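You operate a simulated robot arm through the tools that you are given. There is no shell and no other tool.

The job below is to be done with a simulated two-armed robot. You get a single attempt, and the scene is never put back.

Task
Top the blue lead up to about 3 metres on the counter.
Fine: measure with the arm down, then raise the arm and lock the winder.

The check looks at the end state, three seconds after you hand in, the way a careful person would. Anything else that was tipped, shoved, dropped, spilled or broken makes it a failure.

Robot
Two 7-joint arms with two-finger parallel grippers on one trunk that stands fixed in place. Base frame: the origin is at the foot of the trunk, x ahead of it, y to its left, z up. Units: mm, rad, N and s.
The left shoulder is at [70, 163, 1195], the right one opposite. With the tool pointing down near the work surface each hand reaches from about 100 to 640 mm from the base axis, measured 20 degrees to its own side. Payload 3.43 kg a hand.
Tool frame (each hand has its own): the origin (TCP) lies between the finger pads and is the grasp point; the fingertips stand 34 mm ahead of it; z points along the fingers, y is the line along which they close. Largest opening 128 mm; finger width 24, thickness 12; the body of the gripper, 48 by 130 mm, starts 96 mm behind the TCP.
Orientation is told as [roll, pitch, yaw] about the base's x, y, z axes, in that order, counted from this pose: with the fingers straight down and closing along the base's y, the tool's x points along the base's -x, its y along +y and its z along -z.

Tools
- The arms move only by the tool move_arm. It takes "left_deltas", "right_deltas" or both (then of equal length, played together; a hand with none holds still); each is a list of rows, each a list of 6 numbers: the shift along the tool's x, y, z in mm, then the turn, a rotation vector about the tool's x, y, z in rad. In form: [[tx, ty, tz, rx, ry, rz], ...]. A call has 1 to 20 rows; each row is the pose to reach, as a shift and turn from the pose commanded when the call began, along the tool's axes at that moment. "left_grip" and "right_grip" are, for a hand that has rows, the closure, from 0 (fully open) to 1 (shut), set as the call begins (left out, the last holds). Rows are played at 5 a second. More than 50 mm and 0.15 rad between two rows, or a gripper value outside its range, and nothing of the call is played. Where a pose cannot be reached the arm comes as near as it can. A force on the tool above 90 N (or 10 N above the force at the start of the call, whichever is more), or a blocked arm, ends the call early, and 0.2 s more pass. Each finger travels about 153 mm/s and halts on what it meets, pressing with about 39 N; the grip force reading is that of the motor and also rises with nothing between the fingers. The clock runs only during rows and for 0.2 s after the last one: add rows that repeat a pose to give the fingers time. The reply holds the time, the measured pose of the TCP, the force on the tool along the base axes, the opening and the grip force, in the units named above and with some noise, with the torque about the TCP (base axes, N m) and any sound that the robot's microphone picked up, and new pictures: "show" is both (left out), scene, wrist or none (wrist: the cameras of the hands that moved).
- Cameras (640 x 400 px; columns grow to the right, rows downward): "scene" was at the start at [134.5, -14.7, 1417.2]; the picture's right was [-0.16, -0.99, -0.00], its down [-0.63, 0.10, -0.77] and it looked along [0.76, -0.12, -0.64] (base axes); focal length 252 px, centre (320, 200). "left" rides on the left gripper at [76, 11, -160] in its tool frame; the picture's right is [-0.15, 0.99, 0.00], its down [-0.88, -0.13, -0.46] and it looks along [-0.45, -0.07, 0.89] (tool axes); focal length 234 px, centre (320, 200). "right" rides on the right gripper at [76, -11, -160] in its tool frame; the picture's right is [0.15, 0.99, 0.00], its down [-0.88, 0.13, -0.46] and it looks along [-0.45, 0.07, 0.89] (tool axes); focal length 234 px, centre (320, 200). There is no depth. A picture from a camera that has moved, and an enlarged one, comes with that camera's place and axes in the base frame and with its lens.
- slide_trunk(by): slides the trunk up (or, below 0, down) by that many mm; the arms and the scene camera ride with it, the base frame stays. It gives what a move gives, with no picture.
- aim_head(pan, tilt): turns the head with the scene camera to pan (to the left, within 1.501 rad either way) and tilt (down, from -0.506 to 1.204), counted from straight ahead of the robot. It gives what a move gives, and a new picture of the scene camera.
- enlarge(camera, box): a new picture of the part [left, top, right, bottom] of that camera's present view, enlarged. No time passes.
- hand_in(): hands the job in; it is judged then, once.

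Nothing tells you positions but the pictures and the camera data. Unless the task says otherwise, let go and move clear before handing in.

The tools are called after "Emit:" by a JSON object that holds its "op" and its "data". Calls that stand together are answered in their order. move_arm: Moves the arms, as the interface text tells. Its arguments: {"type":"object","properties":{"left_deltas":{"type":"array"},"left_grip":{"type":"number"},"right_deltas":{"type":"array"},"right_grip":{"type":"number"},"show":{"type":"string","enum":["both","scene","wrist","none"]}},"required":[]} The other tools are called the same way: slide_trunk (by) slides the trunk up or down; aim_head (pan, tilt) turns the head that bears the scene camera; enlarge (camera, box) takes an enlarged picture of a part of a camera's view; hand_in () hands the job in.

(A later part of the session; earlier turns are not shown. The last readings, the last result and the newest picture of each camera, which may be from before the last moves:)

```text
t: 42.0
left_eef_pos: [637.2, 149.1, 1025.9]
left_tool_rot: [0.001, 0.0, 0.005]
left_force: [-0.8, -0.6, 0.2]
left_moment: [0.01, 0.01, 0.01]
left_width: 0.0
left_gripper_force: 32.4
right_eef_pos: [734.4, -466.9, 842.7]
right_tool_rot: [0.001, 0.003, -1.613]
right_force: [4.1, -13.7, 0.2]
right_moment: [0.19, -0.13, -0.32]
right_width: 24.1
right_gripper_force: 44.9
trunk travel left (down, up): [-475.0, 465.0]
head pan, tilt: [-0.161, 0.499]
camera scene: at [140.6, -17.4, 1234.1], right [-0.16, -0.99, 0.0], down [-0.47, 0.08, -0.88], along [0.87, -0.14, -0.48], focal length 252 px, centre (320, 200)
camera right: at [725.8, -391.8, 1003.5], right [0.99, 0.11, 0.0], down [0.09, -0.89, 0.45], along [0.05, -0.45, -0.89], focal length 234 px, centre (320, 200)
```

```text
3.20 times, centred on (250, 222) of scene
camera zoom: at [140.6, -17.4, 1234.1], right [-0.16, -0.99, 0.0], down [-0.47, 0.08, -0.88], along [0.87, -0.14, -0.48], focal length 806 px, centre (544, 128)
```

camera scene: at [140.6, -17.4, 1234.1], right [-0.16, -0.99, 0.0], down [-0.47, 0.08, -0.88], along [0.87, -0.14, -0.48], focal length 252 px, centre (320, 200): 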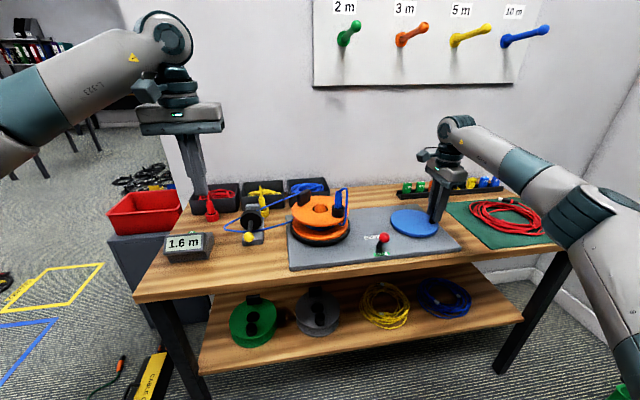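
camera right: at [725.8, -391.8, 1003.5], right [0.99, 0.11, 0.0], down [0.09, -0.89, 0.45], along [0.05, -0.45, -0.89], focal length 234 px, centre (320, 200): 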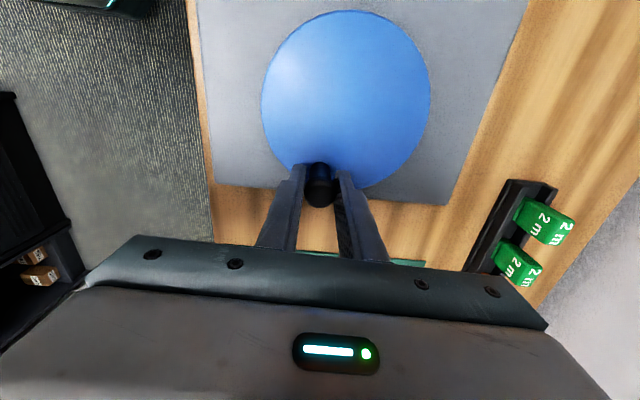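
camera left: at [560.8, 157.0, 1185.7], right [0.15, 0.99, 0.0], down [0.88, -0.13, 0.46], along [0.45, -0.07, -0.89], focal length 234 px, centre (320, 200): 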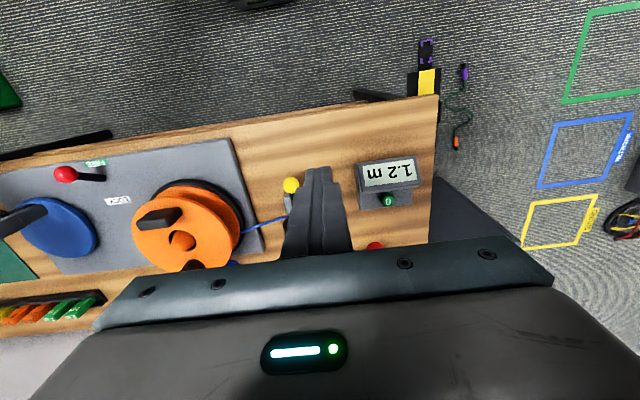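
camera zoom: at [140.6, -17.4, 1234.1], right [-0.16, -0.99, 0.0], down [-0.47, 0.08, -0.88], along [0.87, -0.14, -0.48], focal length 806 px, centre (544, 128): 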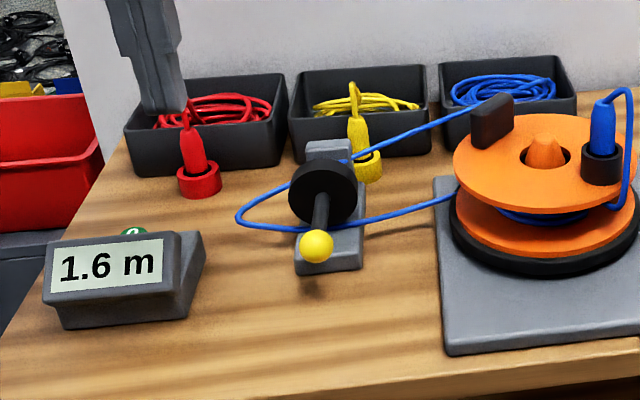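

It reads 1.6 m and all is moving well. I'll continue around another 1.1 rad.

Emit:
{"op": "move_arm", "data": {"right_deltas": [[-1.5, 6.5, 0, 0, 0, -0.14], [-0.7, 13.0, 0, 0, 0, -0.28], [1.1, 19.3, 0, 0, 0, -0.42], [3.7, 25.3, 0, 0, 0, -0.56], [7.2, 30.9, 0, 0, 0, -0.7], [11.4, 36.0, 0, 0, 0, -0.84], [16.3, 40.4, 0, 0, 0, -0.98], [21.7, 44.1, 0, 0, 0, -1.12], [21.7, 44.1, 0, 0, 0, -1.12]], "right_grip": 1.0, "show": "both"}}

Emit:
{"op": "enlarge", "data": {"camera": "scene", "box": [150, 160, 350, 285]}}

```text
t: 44.0
left_eef_pos: [636.9, 152.1, 1025.7]
left_tool_rot: [-0.001, 0.004, 0.006]
left_force: [-0.1, 0.6, 0.3]
left_moment: [0.01, 0.01, 0.0]
left_width: 0.1
left_gripper_force: 33.0
right_eef_pos: [780.5, -438.5, 842.3]
right_tool_rot: [0.0, 0.009, -0.48]
right_force: [7.6, 11.9, -5.4]
right_moment: [0.13, -0.03, 0.22]
right_width: 22.4
right_gripper_force: 44.5
trunk travel left (down, up): [-475.0, 465.0]
head pan, tilt: [-0.161, 0.499]
camera scene: at [142.9, -12.4, 1233.6], right [-0.16, -0.99, 0.0], down [-0.48, 0.07, -0.88], along [0.87, -0.14, -0.48], focal length 252 px, centre (320, 200)
camera right: at [709.7, -414.0, 1002.5], right [0.33, 0.95, 0.0], down [0.84, -0.29, 0.45], along [0.42, -0.14, -0.89], focal length 234 px, centre (320, 200)
```

scene: 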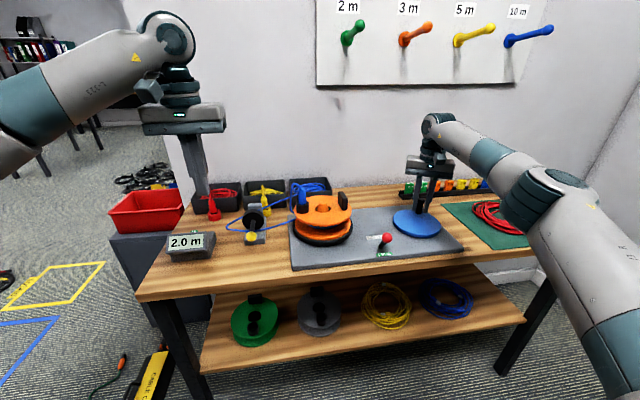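
right: 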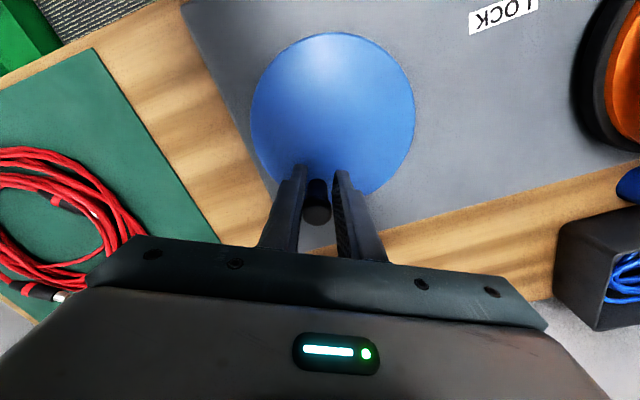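

```text
3.20 times, centred on (250, 222) of scene
camera zoom: at [142.9, -12.4, 1233.6], right [-0.16, -0.99, 0.0], down [-0.48, 0.07, -0.88], along [0.87, -0.14, -0.48], focal length 806 px, centre (544, 128)
```

zoom: 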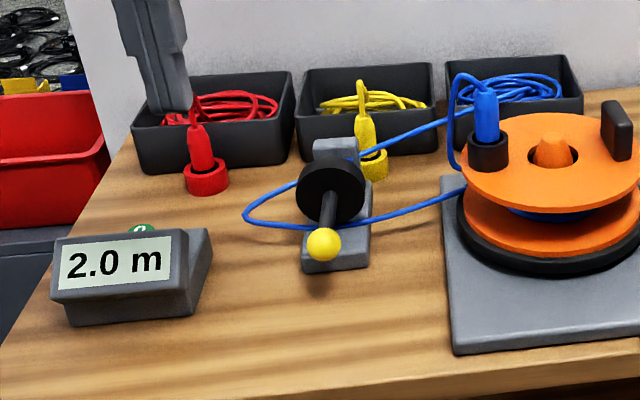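

It reads 2.0 m, but the knob has crept toward the pad edge, so the crank radius is larger than I assumed. I'll look closely before re-centring.

Emit:
{"op": "enlarge", "data": {"camera": "right", "box": [220, 120, 420, 260]}}

Emit:
{"op": "enlarge", "data": {"camera": "scene", "box": [360, 170, 480, 270]}}

```text
2.86 times, centred on (320, 190) of right
camera zoom: at [709.7, -414.0, 1002.5], right [0.33, 0.95, 0.0], down [0.84, -0.29, 0.45], along [0.42, -0.14, -0.89], focal length 669 px, centre (320, 229)
```

zoom: 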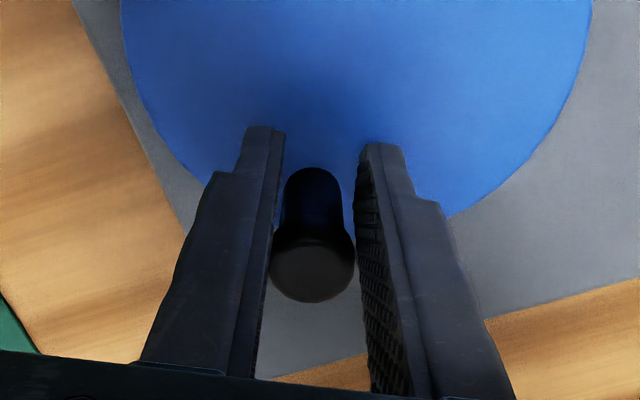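

```text
4.00 times, centred on (420, 220) of scene
camera zoom: at [142.9, -12.4, 1233.6], right [-0.16, -0.99, 0.0], down [-0.48, 0.07, -0.88], along [0.87, -0.14, -0.48], focal length 1008 px, centre (-80, 120)
```

zoom: 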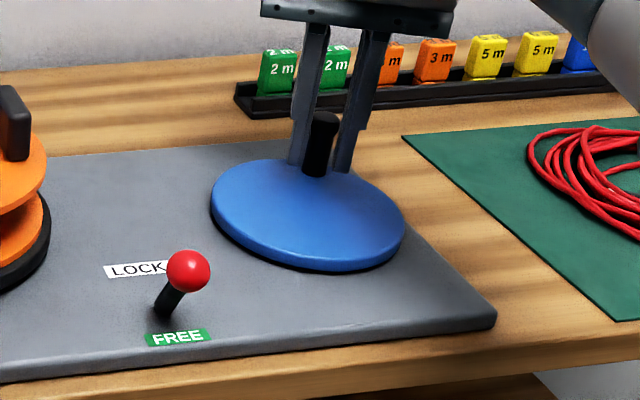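

The true crank axis comes out at about (748, -416), with a radius of about 55 mm. I'll release, lift, and wind the hand back half a turn so it can follow the last arc.

Emit:
{"op": "move_arm", "data": {"right_deltas": [[0, 0, 0, 0, 0, 0], [0, 0, 0, 0, 0, 0], [0, 0, -40, 0, 0, 0], [0, 0, -80, 0, 0, 0.1], [0, 0, -110, 0, 0, 0.2], [0, 0, -110, 0, 0, 0.34], [0, 0, -110, 0, 0, 0.48], [0, 0, -110, 0, 0, 0.62], [0, 0, -110, 0, 0, 0.76], [0, 0, -110, 0, 0, 0.9], [0, 0, -110, 0, 0, 1.04], [0, 0, -110, 0, 0, 1.18], [0, 0, -110, 0, 0, 1.32], [0, 0, -110, 0, 0, 1.46], [0, 0, -110, 0, 0, 1.6], [0, 0, -110, 0, 0, 1.6]], "right_grip": 0.35, "show": "both"}}

Emit:
{"op": "enlarge", "data": {"camera": "scene", "box": [280, 160, 460, 272]}}

Emit:
{"op": "enlarge", "data": {"camera": "scene", "box": [150, 160, 350, 285]}}

```text
t: 47.4
left_eef_pos: [636.8, 151.8, 1026.0]
left_tool_rot: [0.001, 0.0, 0.007]
left_force: [-0.5, -0.5, 0.2]
left_moment: [-0.01, -0.02, 0.02]
left_width: 0.3
left_gripper_force: 33.1
right_eef_pos: [779.2, -445.4, 953.1]
right_tool_rot: [-0.002, 0.0, -2.093]
right_force: [0.3, -0.4, 0.0]
right_moment: [-0.04, 0.0, 0.0]
right_width: 83.2
right_gripper_force: 0.1
trunk travel left (down, up): [-475.0, 465.0]
head pan, tilt: [-0.161, 0.499]
camera scene: at [140.1, -15.4, 1234.1], right [-0.16, -0.99, 0.0], down [-0.47, 0.08, -0.88], along [0.87, -0.14, -0.48], focal length 252 px, centre (320, 200)
camera right: at [807.1, -374.5, 1113.5], right [0.93, -0.37, 0.0], down [-0.33, -0.83, 0.46], along [-0.17, -0.42, -0.89], focal length 234 px, centre (320, 200)
```

scene: 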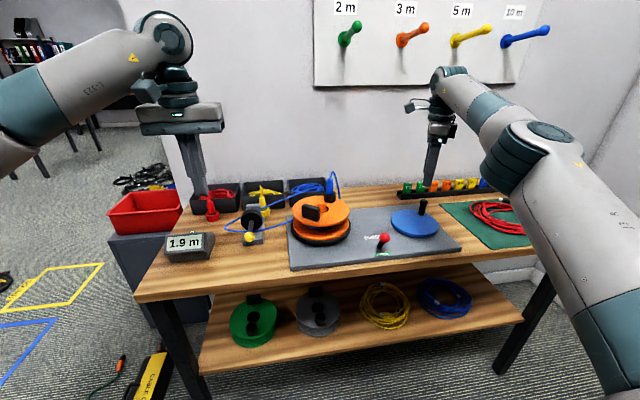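
right: 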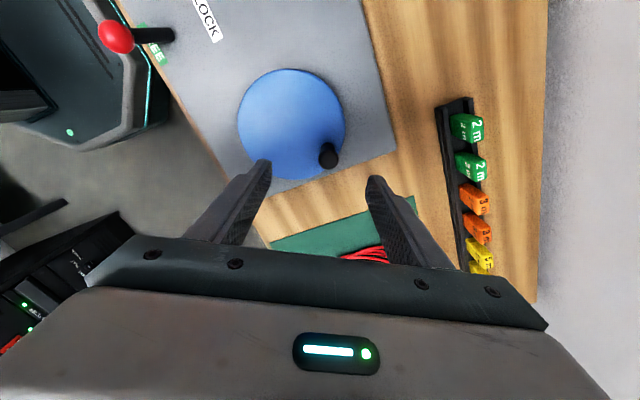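

```text
3.56 times, centred on (370, 216) of scene
camera zoom: at [140.1, -15.4, 1234.1], right [-0.16, -0.99, 0.0], down [-0.47, 0.08, -0.88], along [0.87, -0.14, -0.48], focal length 896 px, centre (142, 143)
```

zoom: 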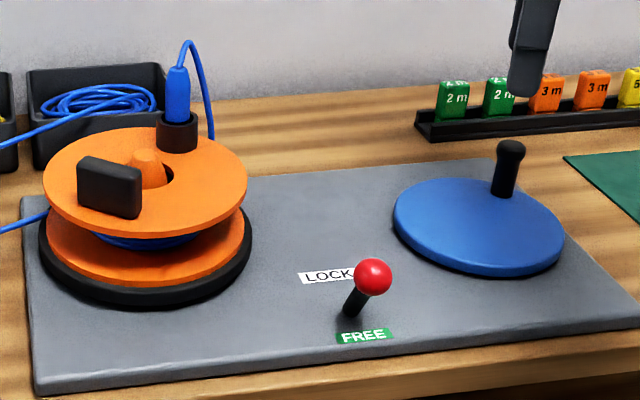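

```text
3.20 times, centred on (250, 222) of scene
camera zoom: at [140.1, -15.4, 1234.1], right [-0.16, -0.99, 0.0], down [-0.47, 0.08, -0.88], along [0.87, -0.14, -0.48], focal length 806 px, centre (544, 128)
```

zoom: 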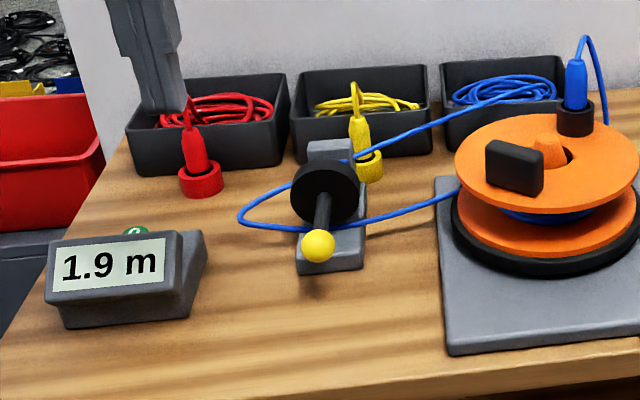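

The counter settled back to 1.9 m when I let go, so the reel gives back a little. The knob is near (785, -449), and I'll finish turning the hand and re-centre above it.

Emit:
{"op": "move_arm", "data": {"right_deltas": [[0, 2, 0, 0, 0, 0.14], [0, 4, 0, 0, 0, 0.28], [0, 6.8, 0, 0, 0, 0.42], [0, 6.8, 0, 0, 0, 0.56], [0, 6.8, 0, 0, 0, 0.7], [0, 6.8, 0, 0, 0, 0.84], [0, 6.8, 0, 0, 0, 0.98], [0, 6.8, 0, 0, 0, 1.12], [0, 6.8, 0, 0, 0, 1.26], [0, 6.8, 0, 0, 0, 1.4], [0, 6.8, 0, 0, 0, 1.54], [0, 6.8, 0, 0, 0, 1.68], [0, 6.8, 0, 0, 0, 1.74], [0, 6.8, 0, 0, 0, 1.74]], "right_grip": 0.35, "show": "both"}}

Emit:
{"op": "enlarge", "data": {"camera": "right", "box": [220, 60, 420, 200]}}

Emit:
{"op": "enlarge", "data": {"camera": "scene", "box": [150, 160, 350, 285]}}

```text
t: 50.4
left_eef_pos: [635.9, 150.8, 1027.3]
left_tool_rot: [0.0, -0.001, 0.007]
left_force: [-0.3, -0.6, -0.3]
left_moment: [0.01, 0.01, 0.01]
left_width: 0.0
left_gripper_force: 33.1
right_eef_pos: [781.4, -448.8, 953.4]
right_tool_rot: [0.001, -0.002, 2.45]
right_force: [-0.1, -0.6, 0.5]
right_moment: [0.01, -0.01, 0.04]
right_width: 83.0
right_gripper_force: 0.1
right hand out of reach, approached as far as the arm can: row 4, 6, 7, 8, 9, 10, 11, 13, 14
trunk travel left (down, up): [-475.0, 465.0]
head pan, tilt: [-0.161, 0.499]
camera scene: at [140.0, -16.3, 1234.1], right [-0.16, -0.99, 0.0], down [-0.47, 0.08, -0.88], along [0.87, -0.14, -0.48], focal length 252 px, centre (320, 200)
camera right: at [846.8, -489.5, 1113.2], right [-0.52, -0.86, 0.0], down [-0.76, 0.46, 0.46], along [-0.39, 0.24, -0.89], focal length 234 px, centre (320, 200)
```

scene: 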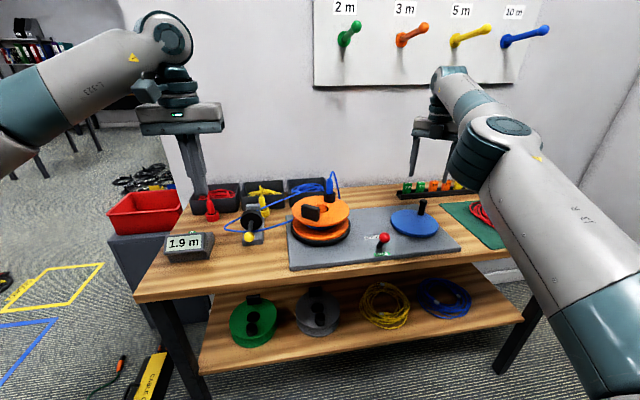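
right: 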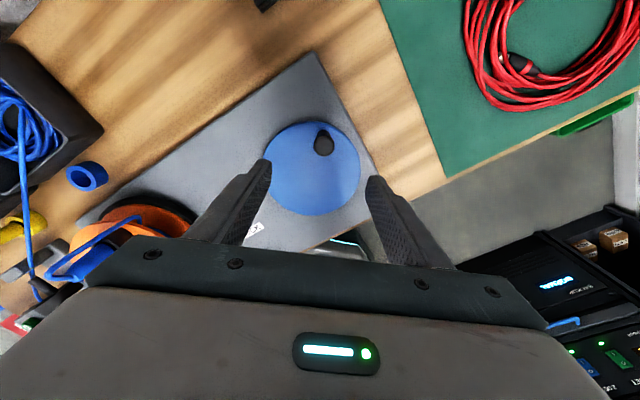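

```text
2.86 times, centred on (320, 130) of right
camera zoom: at [846.8, -489.5, 1113.2], right [-0.52, -0.86, 0.0], down [-0.76, 0.46, 0.46], along [-0.39, 0.24, -0.89], focal length 669 px, centre (320, 400)
```

zoom: 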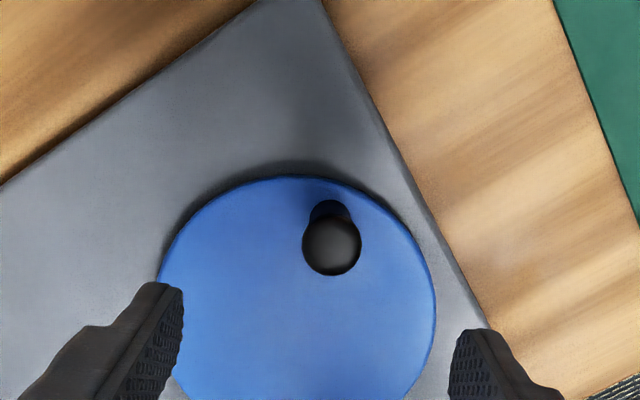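

```text
3.20 times, centred on (250, 222) of scene
camera zoom: at [140.0, -16.3, 1234.1], right [-0.16, -0.99, 0.0], down [-0.47, 0.08, -0.88], along [0.87, -0.14, -0.48], focal length 806 px, centre (544, 128)
```

zoom: 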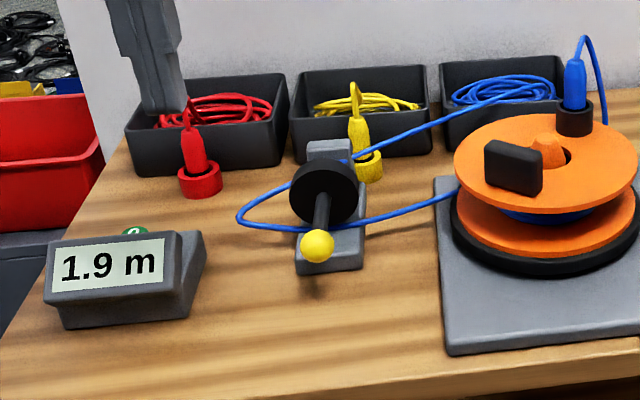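

The hand is turned and the counter holds at 1.9 m, but the arm was at its reach limit at this height. I'll raise the trunk 100 mm to bring the shoulder level with the wrist.

Emit:
{"op": "slide_trunk", "data": {"by": 100}}

Emit:
{"op": "enlarge", "data": {"camera": "scene", "box": [340, 180, 480, 290]}}

Emit:
{"op": "enlarge", "data": {"camera": "right", "box": [220, 60, 420, 200]}}

```text
t: 51.7
left_eef_pos: [636.8, 150.6, 1124.6]
left_tool_rot: [-0.001, 0.0, 0.007]
left_force: [0.8, 0.6, -0.6]
left_moment: [-0.03, 0.03, 0.03]
left_width: 0.0
left_gripper_force: 33.1
right_eef_pos: [781.3, -447.9, 1054.3]
right_tool_rot: [0.0, 0.0, 2.451]
right_force: [1.4, 0.0, 1.1]
right_moment: [0.01, 0.03, 0.0]
right_width: 83.0
right_gripper_force: 0.1
trunk travel left (down, up): [-575.0, 365.0]
head pan, tilt: [-0.161, 0.499]
```

```text
3.64 times, centred on (410, 235) of scene
camera zoom: at [140.5, -15.5, 1334.0], right [-0.16, -0.99, 0.0], down [-0.47, 0.08, -0.88], along [0.87, -0.14, -0.48], focal length 916 px, centre (-7, 73)
```

zoom: 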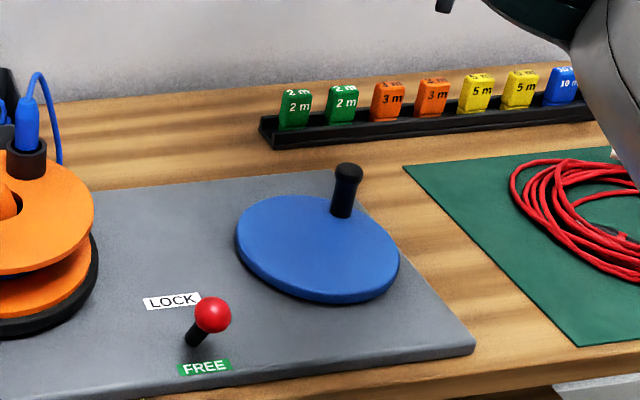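

```text
2.86 times, centred on (320, 130) of right
camera zoom: at [847.5, -488.2, 1213.1], right [-0.52, -0.86, 0.0], down [-0.76, 0.46, 0.46], along [-0.39, 0.24, -0.89], focal length 669 px, centre (320, 400)
```

zoom: 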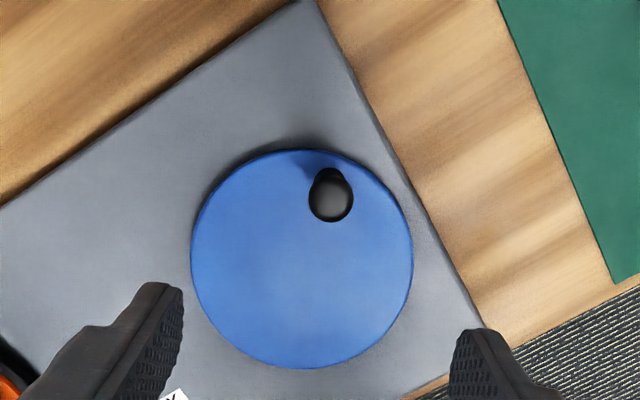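

From the raised view, the crank axis is at about (744.5, -416) with a radius of about 52 mm, and the knob is at about (781, -453). I'll descend onto it with the hand open.

Emit:
{"op": "move_arm", "data": {"right_deltas": [[1, 1, 45, 0, 0, 0], [2, 2, 90, 0, 0, 0], [3.4, 4.1, 135, 0, 0, 0], [3.4, 4.1, 175, 0, 0, 0], [3.4, 4.1, 200, 0, 0, 0], [3.4, 4.1, 211, 0, 0, 0], [3.4, 4.1, 211, 0, 0, 0]], "right_grip": 0.35, "show": "both"}}

Emit:
{"op": "enlarge", "data": {"camera": "right", "box": [220, 120, 420, 260]}}

```text
t: 53.3
left_eef_pos: [634.7, 150.2, 1126.1]
left_tool_rot: [0.0, 0.001, 0.007]
left_force: [-0.5, -0.6, -0.1]
left_moment: [0.03, 0.02, 0.04]
left_width: 0.0
left_gripper_force: 33.2
right_eef_pos: [801.0, -460.6, 840.0]
right_tool_rot: [0.0, -0.004, 2.453]
right_force: [0.1, -0.2, 0.1]
right_moment: [-0.02, 0.01, 0.03]
right_width: 83.1
right_gripper_force: 0.0
right hand out of reach, approached as far as the arm can: row 1, 2, 3, 4, 5, 6, 7
trunk travel left (down, up): [-575.0, 365.0]
head pan, tilt: [-0.161, 0.499]
camera scene: at [140.0, -15.4, 1334.1], right [-0.16, -0.99, 0.0], down [-0.47, 0.08, -0.88], along [0.87, -0.14, -0.48], focal length 252 px, centre (320, 200)
camera right: at [868.5, -500.5, 1000.8], right [-0.52, -0.86, 0.0], down [-0.76, 0.46, 0.46], along [-0.39, 0.24, -0.89], focal length 234 px, centre (320, 200)
```

scene: 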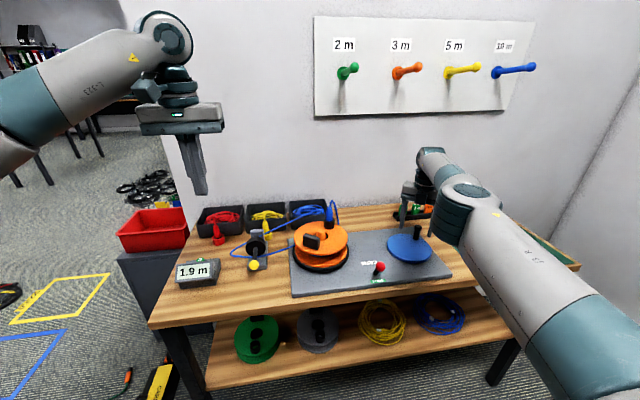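
right: 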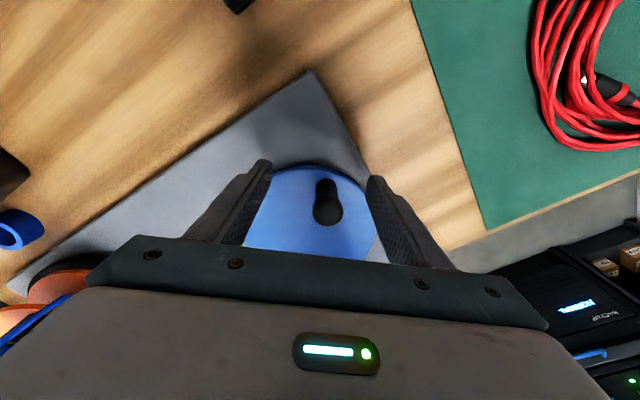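

```text
2.86 times, centred on (320, 190) of right
camera zoom: at [868.5, -500.5, 1000.8], right [-0.52, -0.86, 0.0], down [-0.76, 0.46, 0.46], along [-0.39, 0.24, -0.89], focal length 669 px, centre (320, 229)
```

zoom: 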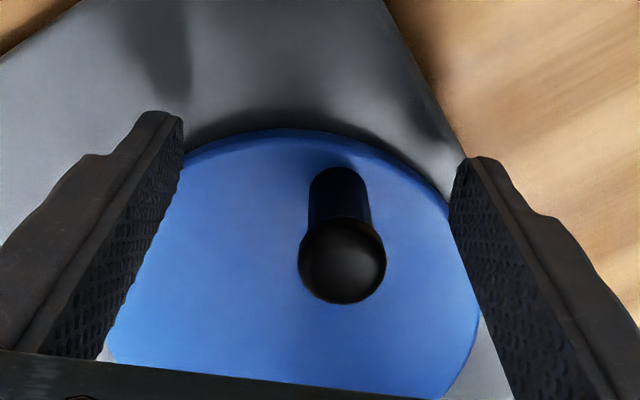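

At this yaw the arm can't reach properly and the hand sits about 18 mm off the knob, so I won't grip here. I'll lift straight up and turn the hand back to a yaw that works, about -0.8 rad.

Emit:
{"op": "move_arm", "data": {"right_deltas": [[0, 0, -40, 0, 0, 0], [0, 0, -80, 0, 0, 0], [0, 0, -115, 0, 0, -0.1], [0, 0, -115, 0, 0, -0.24], [0, 0, -115, 0, 0, -0.38], [0, 0, -115, 0, 0, -0.52], [0, 0, -115, 0, 0, -0.66], [0, 0, -115, 0, 0, -0.8], [0, 0, -115, 0, 0, -0.94], [0, 0, -115, 0, 0, -1.08], [0, 0, -115, 0, 0, -1.22], [0, 0, -115, 0, 0, -1.36], [0, 0, -115, 0, 0, -1.5], [0, 0, -115, 0, 0, -1.5]], "right_grip": 0.35, "show": "scene"}}

```text
t: 56.3
left_eef_pos: [635.7, 151.1, 1125.5]
left_tool_rot: [0.0, -0.001, 0.01]
left_force: [0.1, -0.5, 0.6]
left_moment: [0.02, -0.03, 0.0]
left_width: 0.0
left_gripper_force: 33.4
right_eef_pos: [799.7, -460.0, 955.8]
right_tool_rot: [-0.002, 0.0, -2.331]
right_force: [-0.5, -0.6, -0.8]
right_moment: [0.02, 0.01, -0.03]
right_width: 83.3
right_gripper_force: 0.1
right hand out of reach, approached as far as the arm can: row 3, 4, 5, 6, 7, 8, 9, 10, 11, 12, 13, 14
trunk travel left (down, up): [-575.0, 365.0]
head pan, tilt: [-0.161, 0.499]
camera scene: at [140.0, -16.0, 1334.1], right [-0.16, -0.99, 0.0], down [-0.47, 0.08, -0.88], along [0.87, -0.14, -0.48], focal length 252 px, centre (320, 200)
```

scene: 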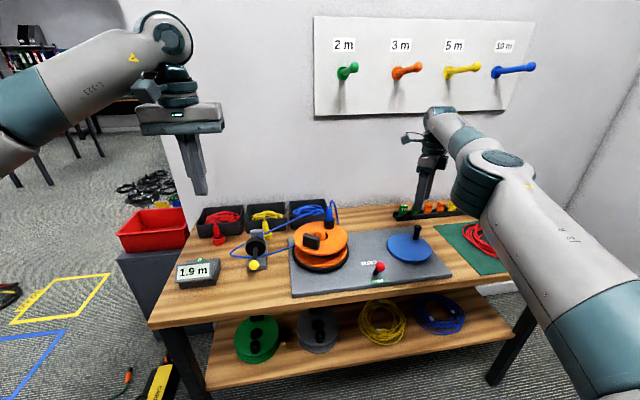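

Emit:
{"op": "move_arm", "data": {"right_deltas": [[-4, -9, 0, 0, 0, 0], [-7.8, -18.4, 0, 0, 0, 0], [-7.8, -18.4, 0, 0, 0, -0.14], [-7.8, -18.4, 0, 0, 0, -0.28], [-7.8, -18.4, 0, 0, 0, -0.42], [-7.8, -18.4, 0, 0, 0, -0.56], [-7.8, -18.4, 0, 0, 0, -0.7], [-7.8, -18.4, 0, 0, 0, -0.84], [-7.8, -18.4, 0, 0, 0, -0.98], [-7.8, -18.4, 0, 0, 0, -1.12], [-7.8, -18.4, 0, 0, 0, -1.26], [-7.8, -18.4, 0, 0, 0, -1.4], [-7.8, -18.4, 0, 0, 0, -1.5], [-7.8, -18.4, 0, 0, 0, -1.5]], "right_grip": 0.35, "show": "both"}}

Emit:
{"op": "enlarge", "data": {"camera": "right", "box": [220, 60, 420, 200]}}

Emit:
{"op": "enlarge", "data": {"camera": "scene", "box": [340, 180, 480, 290]}}

```text
t: 59.3
left_eef_pos: [635.5, 150.5, 1126.4]
left_tool_rot: [-0.001, 0.0, 0.007]
left_force: [-0.7, -1.0, -0.6]
left_moment: [-0.01, 0.02, -0.03]
left_width: 0.1
left_gripper_force: 32.9
right_eef_pos: [796.4, -456.8, 958.5]
right_tool_rot: [-0.003, 0.003, -0.832]
right_force: [0.0, 0.1, 0.0]
right_moment: [0.01, 0.01, -0.01]
right_width: 83.4
right_gripper_force: 0.1
right hand out of reach, approached as far as the arm can: row 1, 2, 3, 4, 5, 6, 7, 8, 9, 10, 11, 12, 13, 14
trunk travel left (down, up): [-575.0, 365.0]
head pan, tilt: [-0.161, 0.499]
camera scene: at [140.2, -15.4, 1334.1], right [-0.16, -0.99, 0.0], down [-0.47, 0.08, -0.88], along [0.87, -0.14, -0.48], focal length 252 px, centre (320, 200)
camera right: at [738.0, -409.2, 1118.2], right [0.63, 0.78, 0.0], down [0.69, -0.56, 0.45], along [0.35, -0.29, -0.89], focal length 234 px, centre (320, 200)
```

scene: 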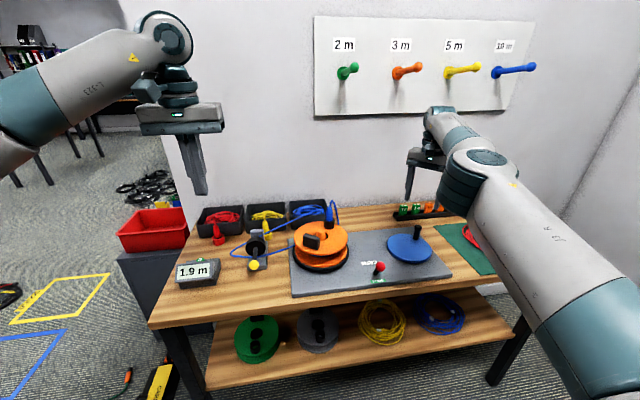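
right: 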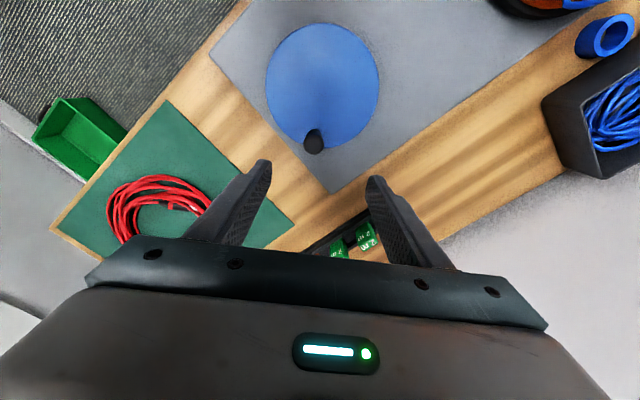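

```text
2.86 times, centred on (320, 130) of right
camera zoom: at [738.0, -409.2, 1118.2], right [0.63, 0.78, 0.0], down [0.69, -0.56, 0.45], along [0.35, -0.29, -0.89], focal length 669 px, centre (320, 400)
```

zoom: 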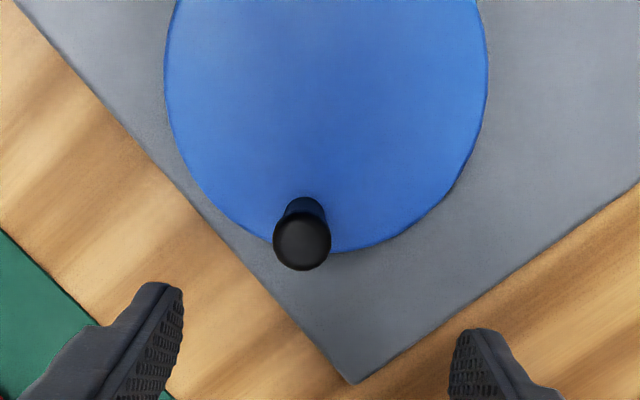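

```text
3.64 times, centred on (410, 235) of scene
camera zoom: at [140.2, -15.4, 1334.1], right [-0.16, -0.99, 0.0], down [-0.47, 0.08, -0.88], along [0.87, -0.14, -0.48], focal length 916 px, centre (-7, 73)
```

zoom: 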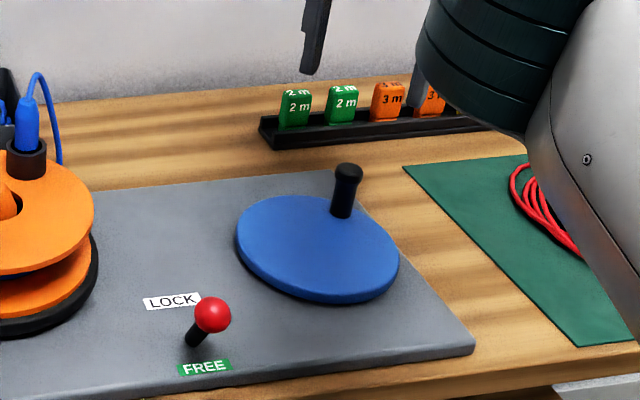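

The nearly straight arm is stuck at full stretch, and all its stops lie on one sphere around the shoulder. I'll pull the hand well inward at this safe height to bend the elbow again, then come back.

Emit:
{"op": "move_arm", "data": {"right_deltas": [[36, -17, 0, 0, 0, 0], [72, -34, 0, 0, 0, 0], [108, -51, 0, 0, 0, 0], [135, -64, 0, 0, 0, 0], [135, -64, 0, 0, 0, 0], [135, -64, 0, 0, 0, 0]], "right_grip": 0.35, "show": "both"}}

```text
t: 60.7
left_eef_pos: [636.4, 148.9, 1126.9]
left_tool_rot: [0.003, 0.002, 0.007]
left_force: [0.6, 0.1, -0.1]
left_moment: [0.01, 0.02, -0.02]
left_width: 0.3
left_gripper_force: 33.0
right_eef_pos: [656.4, -401.4, 960.7]
right_tool_rot: [0.0, 0.003, -0.833]
right_force: [0.4, -1.0, 0.1]
right_moment: [0.01, 0.05, 0.0]
right_width: 83.3
right_gripper_force: 0.1
right hand out of reach, approached as far as the arm can: row 1
trunk travel left (down, up): [-575.0, 365.0]
head pan, tilt: [-0.161, 0.499]
camera scene: at [140.0, -17.4, 1334.1], right [-0.16, -0.99, 0.0], down [-0.47, 0.08, -0.88], along [0.87, -0.14, -0.48], focal length 252 px, centre (320, 200)
camera right: at [596.8, -353.4, 1119.6], right [0.63, 0.77, 0.0], down [0.69, -0.56, 0.45], along [0.35, -0.29, -0.89], focal length 234 px, centre (320, 200)
```

scene: 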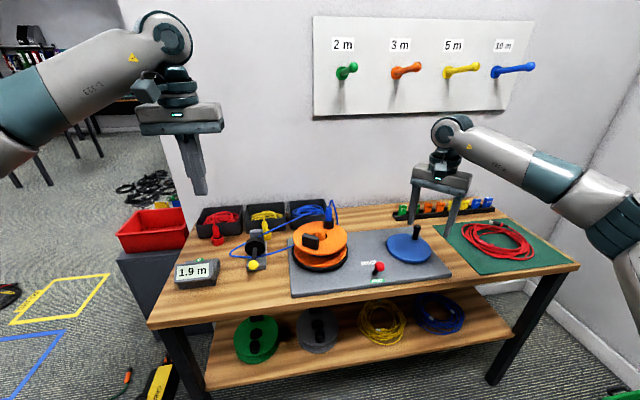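
right: 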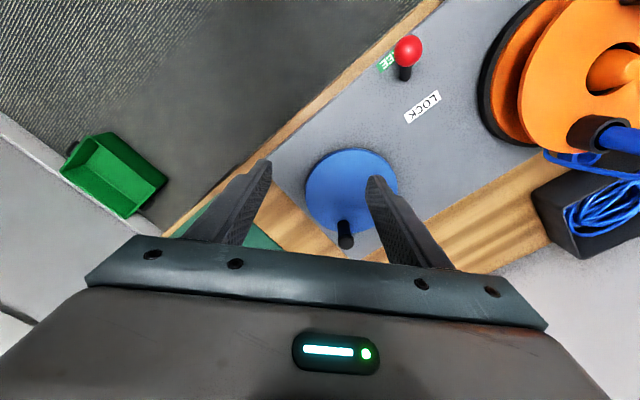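

The elbow is bent again and the hand answers exactly. Here, well inside reach, I'll turn the hand by 3 rad so that one grip can cover the rest of the winding.

Emit:
{"op": "move_arm", "data": {"right_deltas": [[0, 0, 0, 0, 0, 0.149], [0, 0, 0, 0, 0, 0.298], [0, 0, 0, 0, 0, 0.447], [0, 0, 0, 0, 0, 0.596], [0, 0, 0, 0, 0, 0.745], [0, 0, 0, 0, 0, 0.894], [0, 0, 0, 0, 0, 1.043], [0, 0, 0, 0, 0, 1.192], [0, 0, 0, 0, 0, 1.341], [0, 0, 0, 0, 0, 1.49], [0, 0, 0, 0, 0, 1.639], [0, 0, 0, 0, 0, 1.788], [0, 0, 0, 0, 0, 1.937], [0, 0, 0, 0, 0, 2.086], [0, 0, 0, 0, 0, 2.235], [0, 0, 0, 0, 0, 2.384], [0, 0, 0, 0, 0, 2.533], [0, 0, 0, 0, 0, 2.682], [0, 0, 0, 0, 0, 2.831], [0, 0, 0, 0, 0, 2.98]], "right_grip": 0.35, "show": "scene"}}

```text
t: 64.9
left_eef_pos: [636.3, 150.7, 1127.9]
left_tool_rot: [0.0, 0.001, 0.007]
left_force: [-0.2, 0.1, 0.2]
left_moment: [-0.01, -0.02, -0.01]
left_width: 0.0
left_gripper_force: 33.5
right_eef_pos: [658.4, -400.3, 959.6]
right_tool_rot: [0.001, -0.001, 2.469]
right_force: [0.5, 0.0, -0.5]
right_moment: [-0.01, -0.04, 0.02]
right_width: 83.2
right_gripper_force: 0.2
trunk travel left (down, up): [-575.0, 365.0]
head pan, tilt: [-0.161, 0.499]
camera scene: at [140.1, -15.5, 1334.1], right [-0.16, -0.99, 0.0], down [-0.47, 0.08, -0.88], along [0.87, -0.14, -0.48], focal length 252 px, centre (320, 200)
```

scene: 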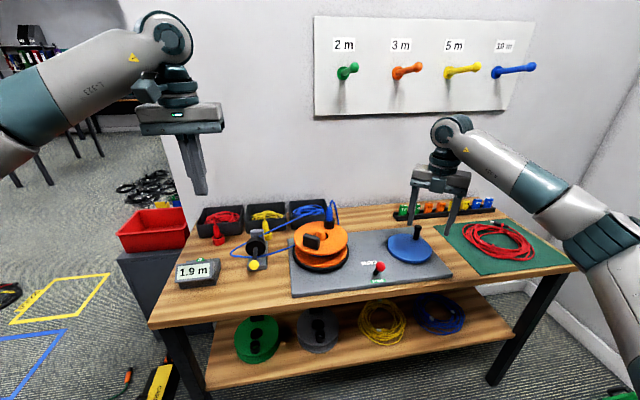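

Emit:
{"op": "move_arm", "data": {"right_deltas": [[40, -11, 5, 0, 0, 0], [80, -22, 10, 0, 0, 0], [110, -30, 15, 0, 0, 0], [129, -35.3, 20, 0, 0, 0], [129, -35.3, 20, 0, 0, 0]], "right_grip": 0.35, "show": "both"}}

Emit:
{"op": "enlarge", "data": {"camera": "right", "box": [220, 60, 420, 200]}}

Emit:
{"op": "enlarge", "data": {"camera": "scene", "box": [340, 180, 480, 290]}}

```text
t: 66.1
left_eef_pos: [635.1, 149.3, 1127.7]
left_tool_rot: [0.001, 0.0, 0.008]
left_force: [0.2, 0.2, -0.2]
left_moment: [0.04, -0.02, 0.03]
left_width: 0.0
left_gripper_force: 33.1
right_eef_pos: [782.5, -452.5, 938.5]
right_tool_rot: [-0.001, -0.002, 2.47]
right_force: [-0.7, 0.0, 0.9]
right_moment: [0.03, -0.03, 0.0]
right_width: 83.1
right_gripper_force: 0.0
trunk travel left (down, up): [-575.0, 365.0]
head pan, tilt: [-0.161, 0.499]
camera scene: at [139.6, -16.0, 1334.2], right [-0.16, -0.99, 0.0], down [-0.47, 0.08, -0.88], along [0.87, -0.14, -0.48], focal length 252 px, centre (320, 200)
camera right: at [848.8, -491.5, 1098.9], right [-0.5, -0.87, 0.0], down [-0.77, 0.44, 0.46], along [-0.4, 0.23, -0.89], focal length 234 px, centre (320, 200)
```

scene: 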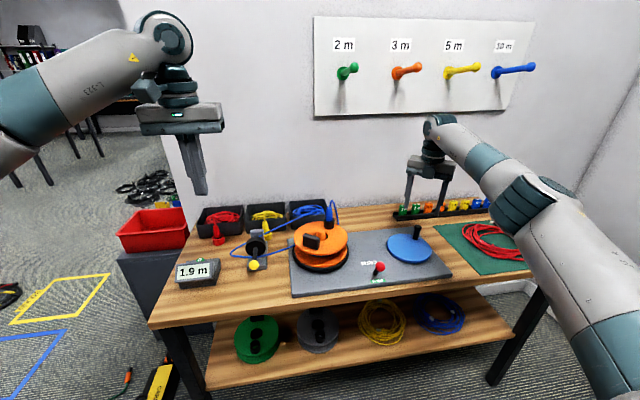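
right: 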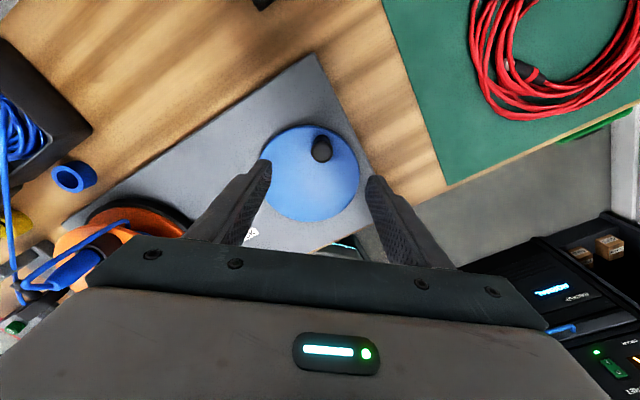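

```text
2.86 times, centred on (320, 130) of right
camera zoom: at [848.8, -491.5, 1098.9], right [-0.5, -0.87, 0.0], down [-0.77, 0.44, 0.46], along [-0.4, 0.23, -0.89], focal length 669 px, centre (320, 400)
```

zoom: 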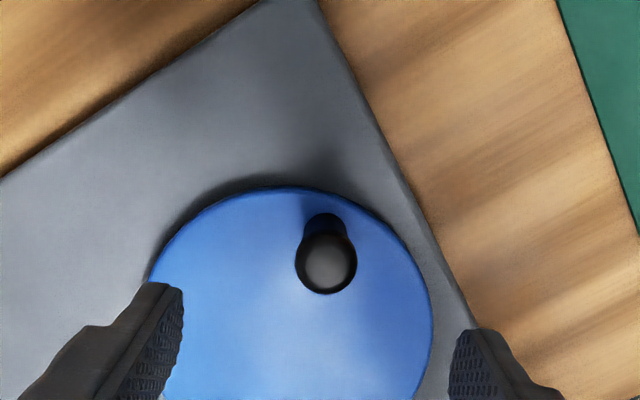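

```text
3.64 times, centred on (410, 235) of scene
camera zoom: at [139.6, -16.0, 1334.2], right [-0.16, -0.99, 0.0], down [-0.47, 0.08, -0.88], along [0.87, -0.14, -0.48], focal length 916 px, centre (-7, 73)
```

zoom: 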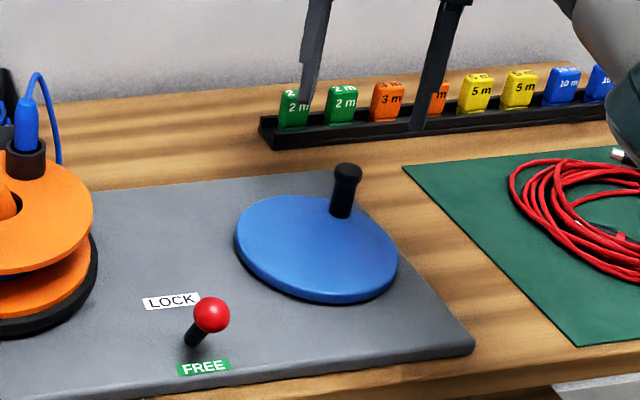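

The hand is above the knob to within 2 mm and inside reach. I'll descend and grip.

Emit:
{"op": "move_arm", "data": {"right_deltas": [[1, 1, 40, 0, 0, 0], [1, 1, 75, 0, 0, 0], [1, 1, 95.5, 0, 0, 0], [1, 1, 95.5, 0, 0, 0]], "right_grip": 0.35, "show": "wrist"}}

Emit:
{"op": "enlarge", "data": {"camera": "right", "box": [220, 120, 420, 260]}}

```text
t: 67.1
left_eef_pos: [635.8, 151.5, 1126.3]
left_tool_rot: [0.0, 0.0, 0.007]
left_force: [-0.6, -0.6, 0.3]
left_moment: [0.02, -0.03, 0.02]
left_width: 0.0
left_gripper_force: 33.4
right_eef_pos: [781.3, -452.8, 843.8]
right_tool_rot: [0.0, 0.0, 2.472]
right_force: [-0.2, -0.5, 0.6]
right_moment: [0.01, -0.01, -0.02]
right_width: 83.3
right_gripper_force: 0.1
trunk travel left (down, up): [-575.0, 365.0]
head pan, tilt: [-0.161, 0.499]
camera right: at [847.3, -492.0, 1003.9], right [-0.5, -0.87, 0.0], down [-0.77, 0.44, 0.46], along [-0.4, 0.23, -0.89], focal length 234 px, centre (320, 200)
```

right: 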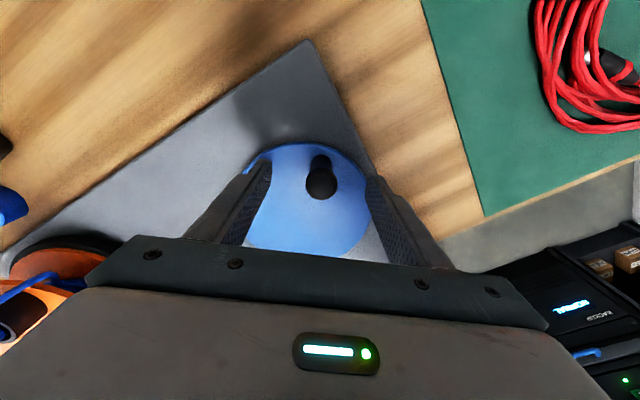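

```text
2.86 times, centred on (320, 190) of right
camera zoom: at [847.3, -492.0, 1003.9], right [-0.5, -0.87, 0.0], down [-0.77, 0.44, 0.46], along [-0.4, 0.23, -0.89], focal length 669 px, centre (320, 229)
```

zoom: 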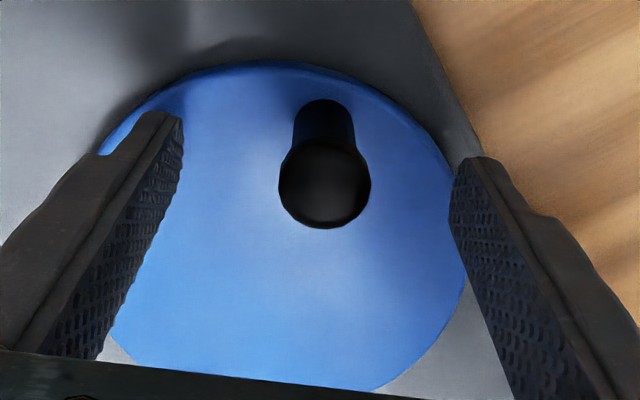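

The two opposed wrist views agree that the knob is at about (785.5, -457), so I'm about 5 mm short along the pad. I'll correct that and close.

Emit:
{"op": "move_arm", "data": {"right_deltas": [[3, 0, 0, 0, 0, 0], [5.5, 0.3, 0, 0, 0, 0], [5.5, 0.3, 0, 0, 0, 0]], "right_grip": 0.35, "show": "none"}}

Emit:
{"op": "move_arm", "data": {"right_deltas": [[0, 0, 0, 0, 0, 0], [0, 0, 0, 0, 0, 0], [0, 0, 0, 0, 0, 0], [0, 0, 0, 0, 0, 0]], "right_grip": 1.0, "show": "both"}}

Emit:
{"op": "enlarge", "data": {"camera": "right", "box": [220, 120, 420, 260]}}

```text
t: 67.9
left_eef_pos: [635.9, 151.0, 1126.5]
left_tool_rot: [0.001, 0.002, 0.007]
left_force: [0.5, -0.5, 0.2]
left_moment: [0.01, 0.01, 0.02]
left_width: 0.1
left_gripper_force: 32.7
right_eef_pos: [784.7, -457.4, 844.2]
right_tool_rot: [-0.001, -0.002, 2.471]
right_force: [0.4, 0.4, -0.3]
right_moment: [0.0, 0.01, -0.01]
right_width: 83.3
right_gripper_force: 0.0
trunk travel left (down, up): [-575.0, 365.0]
head pan, tilt: [-0.161, 0.499]
```

```text
t: 68.9
left_eef_pos: [636.3, 150.4, 1126.4]
left_tool_rot: [0.0, 0.0, 0.007]
left_force: [0.0, 0.1, 0.0]
left_moment: [-0.01, -0.02, -0.01]
left_width: 0.1
left_gripper_force: 32.8
right_eef_pos: [786.0, -456.7, 844.3]
right_tool_rot: [0.0, -0.002, 2.472]
right_force: [0.8, 0.6, 0.0]
right_moment: [-0.01, -0.04, -0.05]
right_width: 24.2
right_gripper_force: 45.3
trunk travel left (down, up): [-575.0, 365.0]
head pan, tilt: [-0.161, 0.499]
camera scene: at [140.2, -15.4, 1334.1], right [-0.16, -0.99, 0.0], down [-0.47, 0.08, -0.88], along [0.87, -0.14, -0.48], focal length 252 px, centre (320, 200)
camera right: at [851.3, -495.5, 1003.4], right [-0.5, -0.87, 0.0], down [-0.77, 0.44, 0.46], along [-0.4, 0.23, -0.89], focal length 234 px, centre (320, 200)
```

scene: 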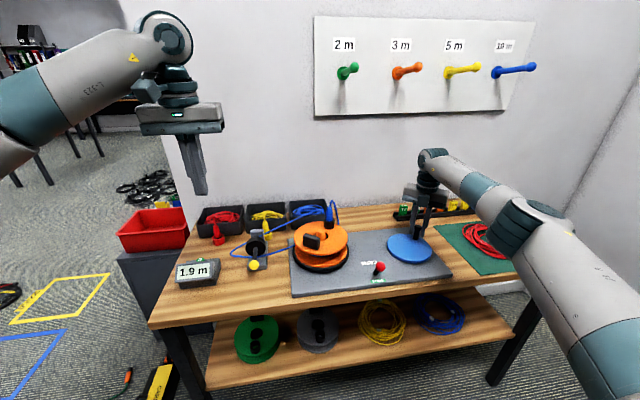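
right: 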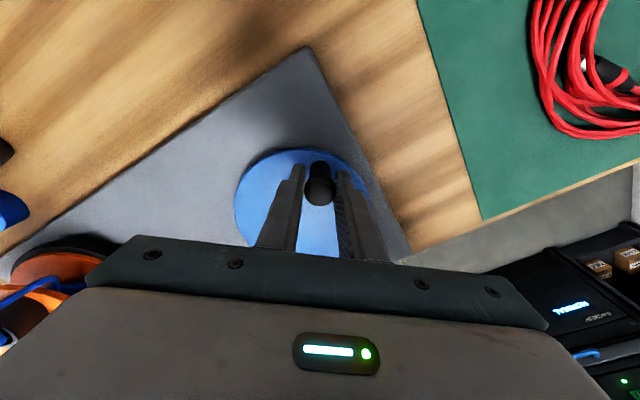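

```text
2.86 times, centred on (320, 190) of right
camera zoom: at [851.3, -495.5, 1003.4], right [-0.5, -0.87, 0.0], down [-0.77, 0.44, 0.46], along [-0.4, 0.23, -0.89], focal length 669 px, centre (320, 229)
```

zoom: 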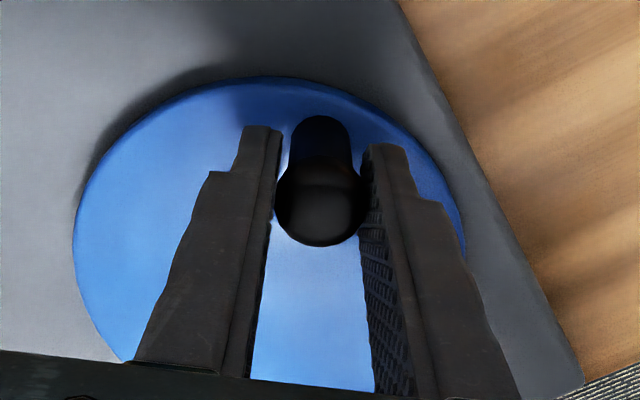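

The grip is centred and unstrained. I'll wind counter-clockwise by 0.6 rad along the updated circle.

Emit:
{"op": "move_arm", "data": {"right_deltas": [[0.6, -5.5, 0, 0, 0, -0.1], [0.4, -10.9, 0, 0, 0, -0.2], [0, -16.4, 0, 0, 0, -0.3], [-1.2, -21.8, 0, 0, 0, -0.4], [-2.8, -27.0, 0, 0, 0, -0.5], [-4.9, -32.0, 0, 0, 0, -0.6], [-4.9, -32.0, 0, 0, 0, -0.6]], "right_grip": 1.0, "show": "both"}}

Emit:
{"op": "enlarge", "data": {"camera": "right", "box": [220, 120, 420, 260]}}

Emit:
{"op": "enlarge", "data": {"camera": "scene", "box": [160, 190, 360, 315]}}

```text
t: 70.5
left_eef_pos: [636.0, 151.4, 1125.8]
left_tool_rot: [-0.001, 0.0, 0.007]
left_force: [-0.9, -0.3, -0.3]
left_moment: [-0.01, -0.04, -0.01]
left_width: 0.0
left_gripper_force: 33.0
right_eef_pos: [802.1, -428.5, 843.9]
right_tool_rot: [-0.003, 0.0, 3.074]
right_force: [4.1, -1.7, 5.9]
right_moment: [0.05, -0.28, 0.12]
right_width: 24.5
right_gripper_force: 44.7
trunk travel left (down, up): [-575.0, 365.0]
head pan, tilt: [-0.161, 0.499]
camera scene: at [139.8, -15.2, 1334.2], right [-0.16, -0.99, 0.0], down [-0.47, 0.08, -0.88], along [0.87, -0.14, -0.48], focal length 252 px, centre (320, 200)
camera right: at [878.5, -422.0, 1003.5], right [0.08, -1.0, 0.0], down [-0.89, -0.07, 0.45], along [-0.45, -0.03, -0.89], focal length 234 px, centre (320, 200)
```

scene: 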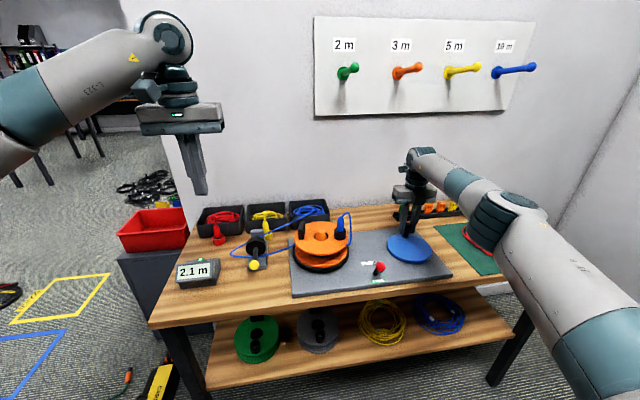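
right: 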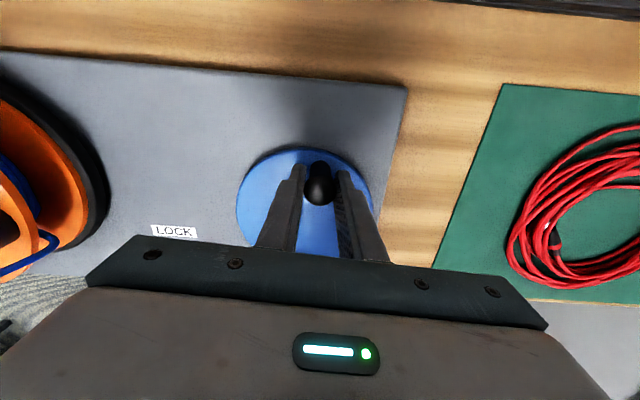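

```text
2.86 times, centred on (320, 190) of right
camera zoom: at [878.5, -422.0, 1003.5], right [0.08, -1.0, 0.0], down [-0.89, -0.07, 0.45], along [-0.45, -0.03, -0.89], focal length 669 px, centre (320, 229)
```

zoom: 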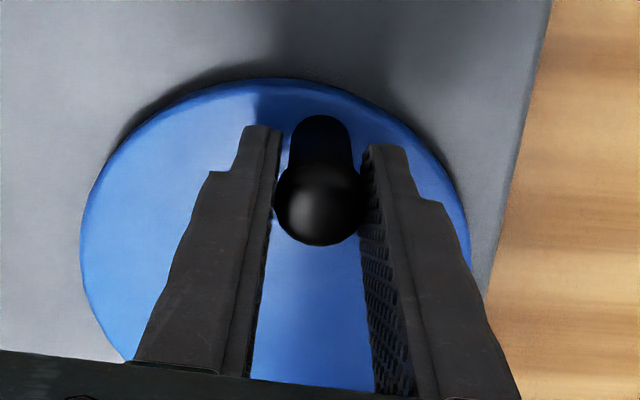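

```text
3.20 times, centred on (260, 252) of scene
camera zoom: at [139.8, -15.2, 1334.2], right [-0.16, -0.99, 0.0], down [-0.47, 0.08, -0.88], along [0.87, -0.14, -0.48], focal length 806 px, centre (512, 32)
```

zoom: 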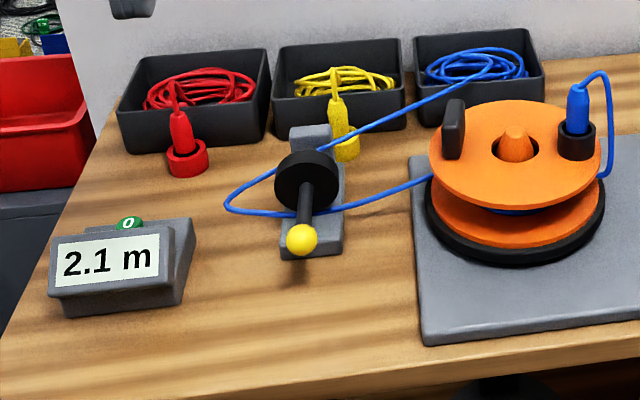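

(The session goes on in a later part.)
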